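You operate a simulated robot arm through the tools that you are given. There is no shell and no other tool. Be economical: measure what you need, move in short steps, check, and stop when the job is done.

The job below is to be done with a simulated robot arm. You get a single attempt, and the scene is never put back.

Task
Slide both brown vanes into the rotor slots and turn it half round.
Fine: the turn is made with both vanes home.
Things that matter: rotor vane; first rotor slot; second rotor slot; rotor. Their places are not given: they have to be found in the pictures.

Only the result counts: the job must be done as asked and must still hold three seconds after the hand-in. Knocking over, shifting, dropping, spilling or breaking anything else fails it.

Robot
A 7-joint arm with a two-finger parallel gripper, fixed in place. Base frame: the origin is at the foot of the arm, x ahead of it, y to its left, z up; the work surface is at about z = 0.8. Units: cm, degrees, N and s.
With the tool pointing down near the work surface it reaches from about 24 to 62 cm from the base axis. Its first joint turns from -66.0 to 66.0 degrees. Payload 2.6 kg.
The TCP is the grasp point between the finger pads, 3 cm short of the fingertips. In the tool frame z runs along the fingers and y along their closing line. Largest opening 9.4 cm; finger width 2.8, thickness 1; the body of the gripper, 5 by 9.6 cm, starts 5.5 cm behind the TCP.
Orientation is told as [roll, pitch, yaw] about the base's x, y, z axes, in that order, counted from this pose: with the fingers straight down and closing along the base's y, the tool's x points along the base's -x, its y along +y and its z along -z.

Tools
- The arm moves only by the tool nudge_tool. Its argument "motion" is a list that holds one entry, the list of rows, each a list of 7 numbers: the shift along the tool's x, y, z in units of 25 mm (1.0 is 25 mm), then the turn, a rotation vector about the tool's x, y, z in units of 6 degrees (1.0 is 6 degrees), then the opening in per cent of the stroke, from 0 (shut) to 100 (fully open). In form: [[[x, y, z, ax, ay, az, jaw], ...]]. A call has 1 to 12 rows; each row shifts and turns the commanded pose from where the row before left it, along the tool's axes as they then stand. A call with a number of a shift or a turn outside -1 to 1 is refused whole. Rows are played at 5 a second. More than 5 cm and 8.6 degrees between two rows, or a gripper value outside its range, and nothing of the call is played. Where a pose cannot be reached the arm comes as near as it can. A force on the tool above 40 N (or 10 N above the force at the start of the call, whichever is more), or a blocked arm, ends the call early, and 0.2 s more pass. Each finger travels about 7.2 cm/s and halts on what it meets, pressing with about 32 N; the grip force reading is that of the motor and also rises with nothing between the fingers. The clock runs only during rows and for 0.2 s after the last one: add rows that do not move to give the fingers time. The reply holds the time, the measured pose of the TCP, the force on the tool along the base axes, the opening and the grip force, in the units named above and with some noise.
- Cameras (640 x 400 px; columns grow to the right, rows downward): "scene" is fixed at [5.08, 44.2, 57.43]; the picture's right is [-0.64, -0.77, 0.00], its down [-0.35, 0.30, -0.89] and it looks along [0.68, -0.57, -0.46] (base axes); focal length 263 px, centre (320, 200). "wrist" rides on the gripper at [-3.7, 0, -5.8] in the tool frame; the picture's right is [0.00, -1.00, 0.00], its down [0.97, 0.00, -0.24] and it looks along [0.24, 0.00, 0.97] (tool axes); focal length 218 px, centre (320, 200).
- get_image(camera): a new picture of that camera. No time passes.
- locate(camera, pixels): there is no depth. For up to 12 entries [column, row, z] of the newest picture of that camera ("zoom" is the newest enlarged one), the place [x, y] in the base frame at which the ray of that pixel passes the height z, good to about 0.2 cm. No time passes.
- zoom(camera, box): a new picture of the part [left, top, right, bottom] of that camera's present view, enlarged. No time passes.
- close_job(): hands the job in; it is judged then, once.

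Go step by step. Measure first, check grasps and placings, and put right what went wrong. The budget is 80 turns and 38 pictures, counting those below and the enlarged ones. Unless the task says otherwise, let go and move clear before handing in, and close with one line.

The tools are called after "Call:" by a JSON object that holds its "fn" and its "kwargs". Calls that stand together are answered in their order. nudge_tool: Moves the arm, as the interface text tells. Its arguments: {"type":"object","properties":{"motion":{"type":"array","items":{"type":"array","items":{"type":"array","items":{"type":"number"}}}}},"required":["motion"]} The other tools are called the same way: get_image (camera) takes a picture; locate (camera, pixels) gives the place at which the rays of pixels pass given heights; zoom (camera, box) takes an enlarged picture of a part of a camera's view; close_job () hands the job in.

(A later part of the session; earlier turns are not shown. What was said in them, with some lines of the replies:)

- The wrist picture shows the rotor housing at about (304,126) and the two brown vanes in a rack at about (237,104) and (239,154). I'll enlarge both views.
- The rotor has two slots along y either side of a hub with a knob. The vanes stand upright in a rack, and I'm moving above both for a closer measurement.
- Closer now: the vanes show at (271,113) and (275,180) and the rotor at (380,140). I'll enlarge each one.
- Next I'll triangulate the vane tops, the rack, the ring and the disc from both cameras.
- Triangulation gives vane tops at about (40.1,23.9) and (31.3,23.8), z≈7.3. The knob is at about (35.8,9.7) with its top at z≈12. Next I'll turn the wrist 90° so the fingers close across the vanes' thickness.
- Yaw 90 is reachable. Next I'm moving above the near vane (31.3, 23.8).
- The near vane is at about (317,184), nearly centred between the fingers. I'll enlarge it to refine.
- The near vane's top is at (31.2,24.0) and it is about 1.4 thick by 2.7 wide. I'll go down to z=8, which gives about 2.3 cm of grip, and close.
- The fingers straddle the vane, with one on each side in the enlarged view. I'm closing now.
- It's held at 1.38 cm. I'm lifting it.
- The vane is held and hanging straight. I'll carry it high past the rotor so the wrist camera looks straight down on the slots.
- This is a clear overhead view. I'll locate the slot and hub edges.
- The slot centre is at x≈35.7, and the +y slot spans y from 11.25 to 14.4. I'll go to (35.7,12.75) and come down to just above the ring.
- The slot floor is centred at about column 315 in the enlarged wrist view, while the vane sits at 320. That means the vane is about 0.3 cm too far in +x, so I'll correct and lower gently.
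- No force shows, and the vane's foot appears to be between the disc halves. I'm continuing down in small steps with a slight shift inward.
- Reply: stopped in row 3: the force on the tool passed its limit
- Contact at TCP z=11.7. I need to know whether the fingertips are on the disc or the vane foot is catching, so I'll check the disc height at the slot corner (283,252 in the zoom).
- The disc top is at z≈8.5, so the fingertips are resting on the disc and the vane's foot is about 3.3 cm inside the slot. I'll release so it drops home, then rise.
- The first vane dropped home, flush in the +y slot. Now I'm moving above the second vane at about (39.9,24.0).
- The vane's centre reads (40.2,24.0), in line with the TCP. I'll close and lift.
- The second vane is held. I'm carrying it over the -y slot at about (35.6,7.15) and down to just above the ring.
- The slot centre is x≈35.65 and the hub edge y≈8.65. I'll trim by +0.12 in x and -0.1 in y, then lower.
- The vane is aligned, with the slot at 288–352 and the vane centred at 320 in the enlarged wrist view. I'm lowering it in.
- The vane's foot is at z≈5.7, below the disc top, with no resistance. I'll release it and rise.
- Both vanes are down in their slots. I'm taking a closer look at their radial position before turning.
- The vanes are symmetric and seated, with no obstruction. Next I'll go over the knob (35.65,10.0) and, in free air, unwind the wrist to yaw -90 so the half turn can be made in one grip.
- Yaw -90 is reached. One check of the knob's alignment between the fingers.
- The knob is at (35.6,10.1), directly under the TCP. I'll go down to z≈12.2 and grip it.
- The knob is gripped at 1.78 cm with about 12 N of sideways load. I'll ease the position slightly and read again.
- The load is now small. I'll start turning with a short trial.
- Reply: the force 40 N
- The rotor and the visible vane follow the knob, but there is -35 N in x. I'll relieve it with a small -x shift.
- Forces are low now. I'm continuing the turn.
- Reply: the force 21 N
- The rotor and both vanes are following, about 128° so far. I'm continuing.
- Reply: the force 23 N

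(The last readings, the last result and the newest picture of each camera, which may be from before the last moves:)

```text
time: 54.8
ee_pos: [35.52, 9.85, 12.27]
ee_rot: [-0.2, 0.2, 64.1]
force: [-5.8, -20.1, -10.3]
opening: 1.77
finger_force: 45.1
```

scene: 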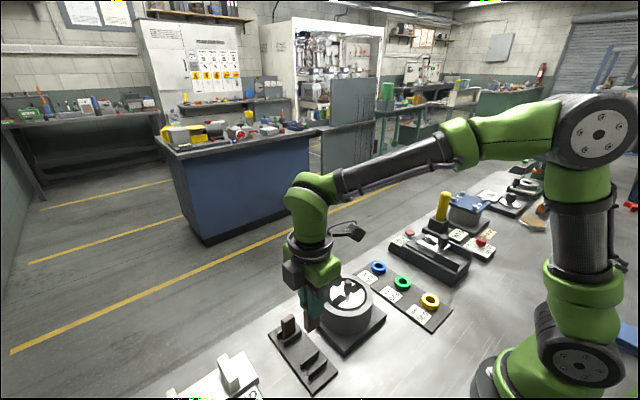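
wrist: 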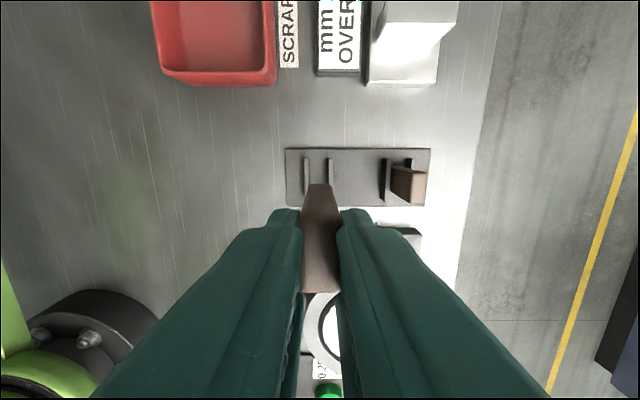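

Call:
{"fn": "nudge_tool", "kwargs": {"motion": [[[0.029, -0.014, 0, 0, 0, 0, 0], [0, 0, 0, 0, 0, -0.72, 0], [0, 0, 0, 0, 0, -0.72, 0], [0, 0, 0, 0, 0, -0.72, 0], [0, 0, 0, 0, 0, -0.72, 0], [0, 0, 0, 0, 0, -0.72, 0], [0, 0, 0, 0, 0, -0.72, 0], [0, 0, 0, 0, 0, 0, 0], [0, 0, 0, 0, 0, 0, 0]]]}}

```text
time: 56.8
ee_pos: [35.51, 9.9, 12.27]
ee_rot: [-0.1, 0.1, 90.0]
force: [17.6, -3.7, -32.4]
opening: 1.78
finger_force: 45.2
```

The half turn is complete at yaw 90.0. I'll release the knob and rise clear.

Call:
{"fn": "nudge_tool", "kwargs": {"motion": [[[0, 0, 0, 0, 0, 0, 35], [0, 0, 0, 0, 0, 0, 35], [0, 0, 0, 0, 0, 0, 35], [0, 0, -0.4, 0, 0, 0, 35], [0, 0, -0.7, 0, 0, 0, 35], [0, 0, -0.7, 0, 0, 0, 35], [0, 0, -0.7, 0, 0, 0, 35], [0, 0, -0.7, 0, 0, 0, 35], [0, 0, -0.7, 0, 0, 0, 35], [0, 0, 0, 0, 0, 0, 35]]]}}

Call:
{"fn": "zoom", "kwargs": {"camera": "wrist", "box": [220, 100, 420, 300]}}

```text
time: 59.0
ee_pos: [35.55, 10.04, 22.03]
ee_rot: [-0.1, 0.0, 90.0]
force: [-0.6, -0.3, -0.4]
opening: 3.29
finger_force: 0.0
```

```text
2.00 times, centred on (320, 200) of wrist
```

zoom: 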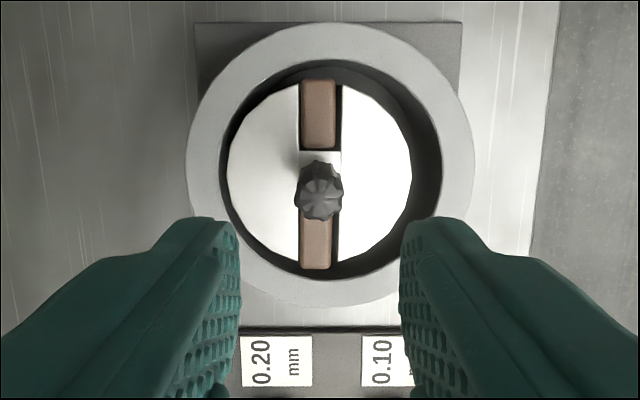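

The slots line up along y again with both vanes flush. One last look from the scene camera.

Call:
{"fn": "zoom", "kwargs": {"camera": "scene", "box": [265, 255, 385, 395]}}

```text
2.86 times, centred on (325, 325) of scene
```

zoom: 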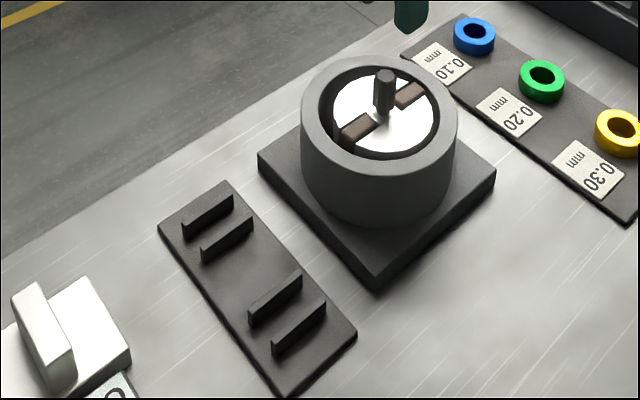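

The rack is empty, both vanes are home in the rotor, and nothing else has moved. I'm handing in.

Call:
{"fn": "close_job", "kwargs": {}}

```text
The job is handed in.
```

Both brown vanes are home in the rotor slots, and I turned the rotor half round (180°) by its knob with both in place. The gripper has let go and is clear, and the last pictures show nothing else disturbed.
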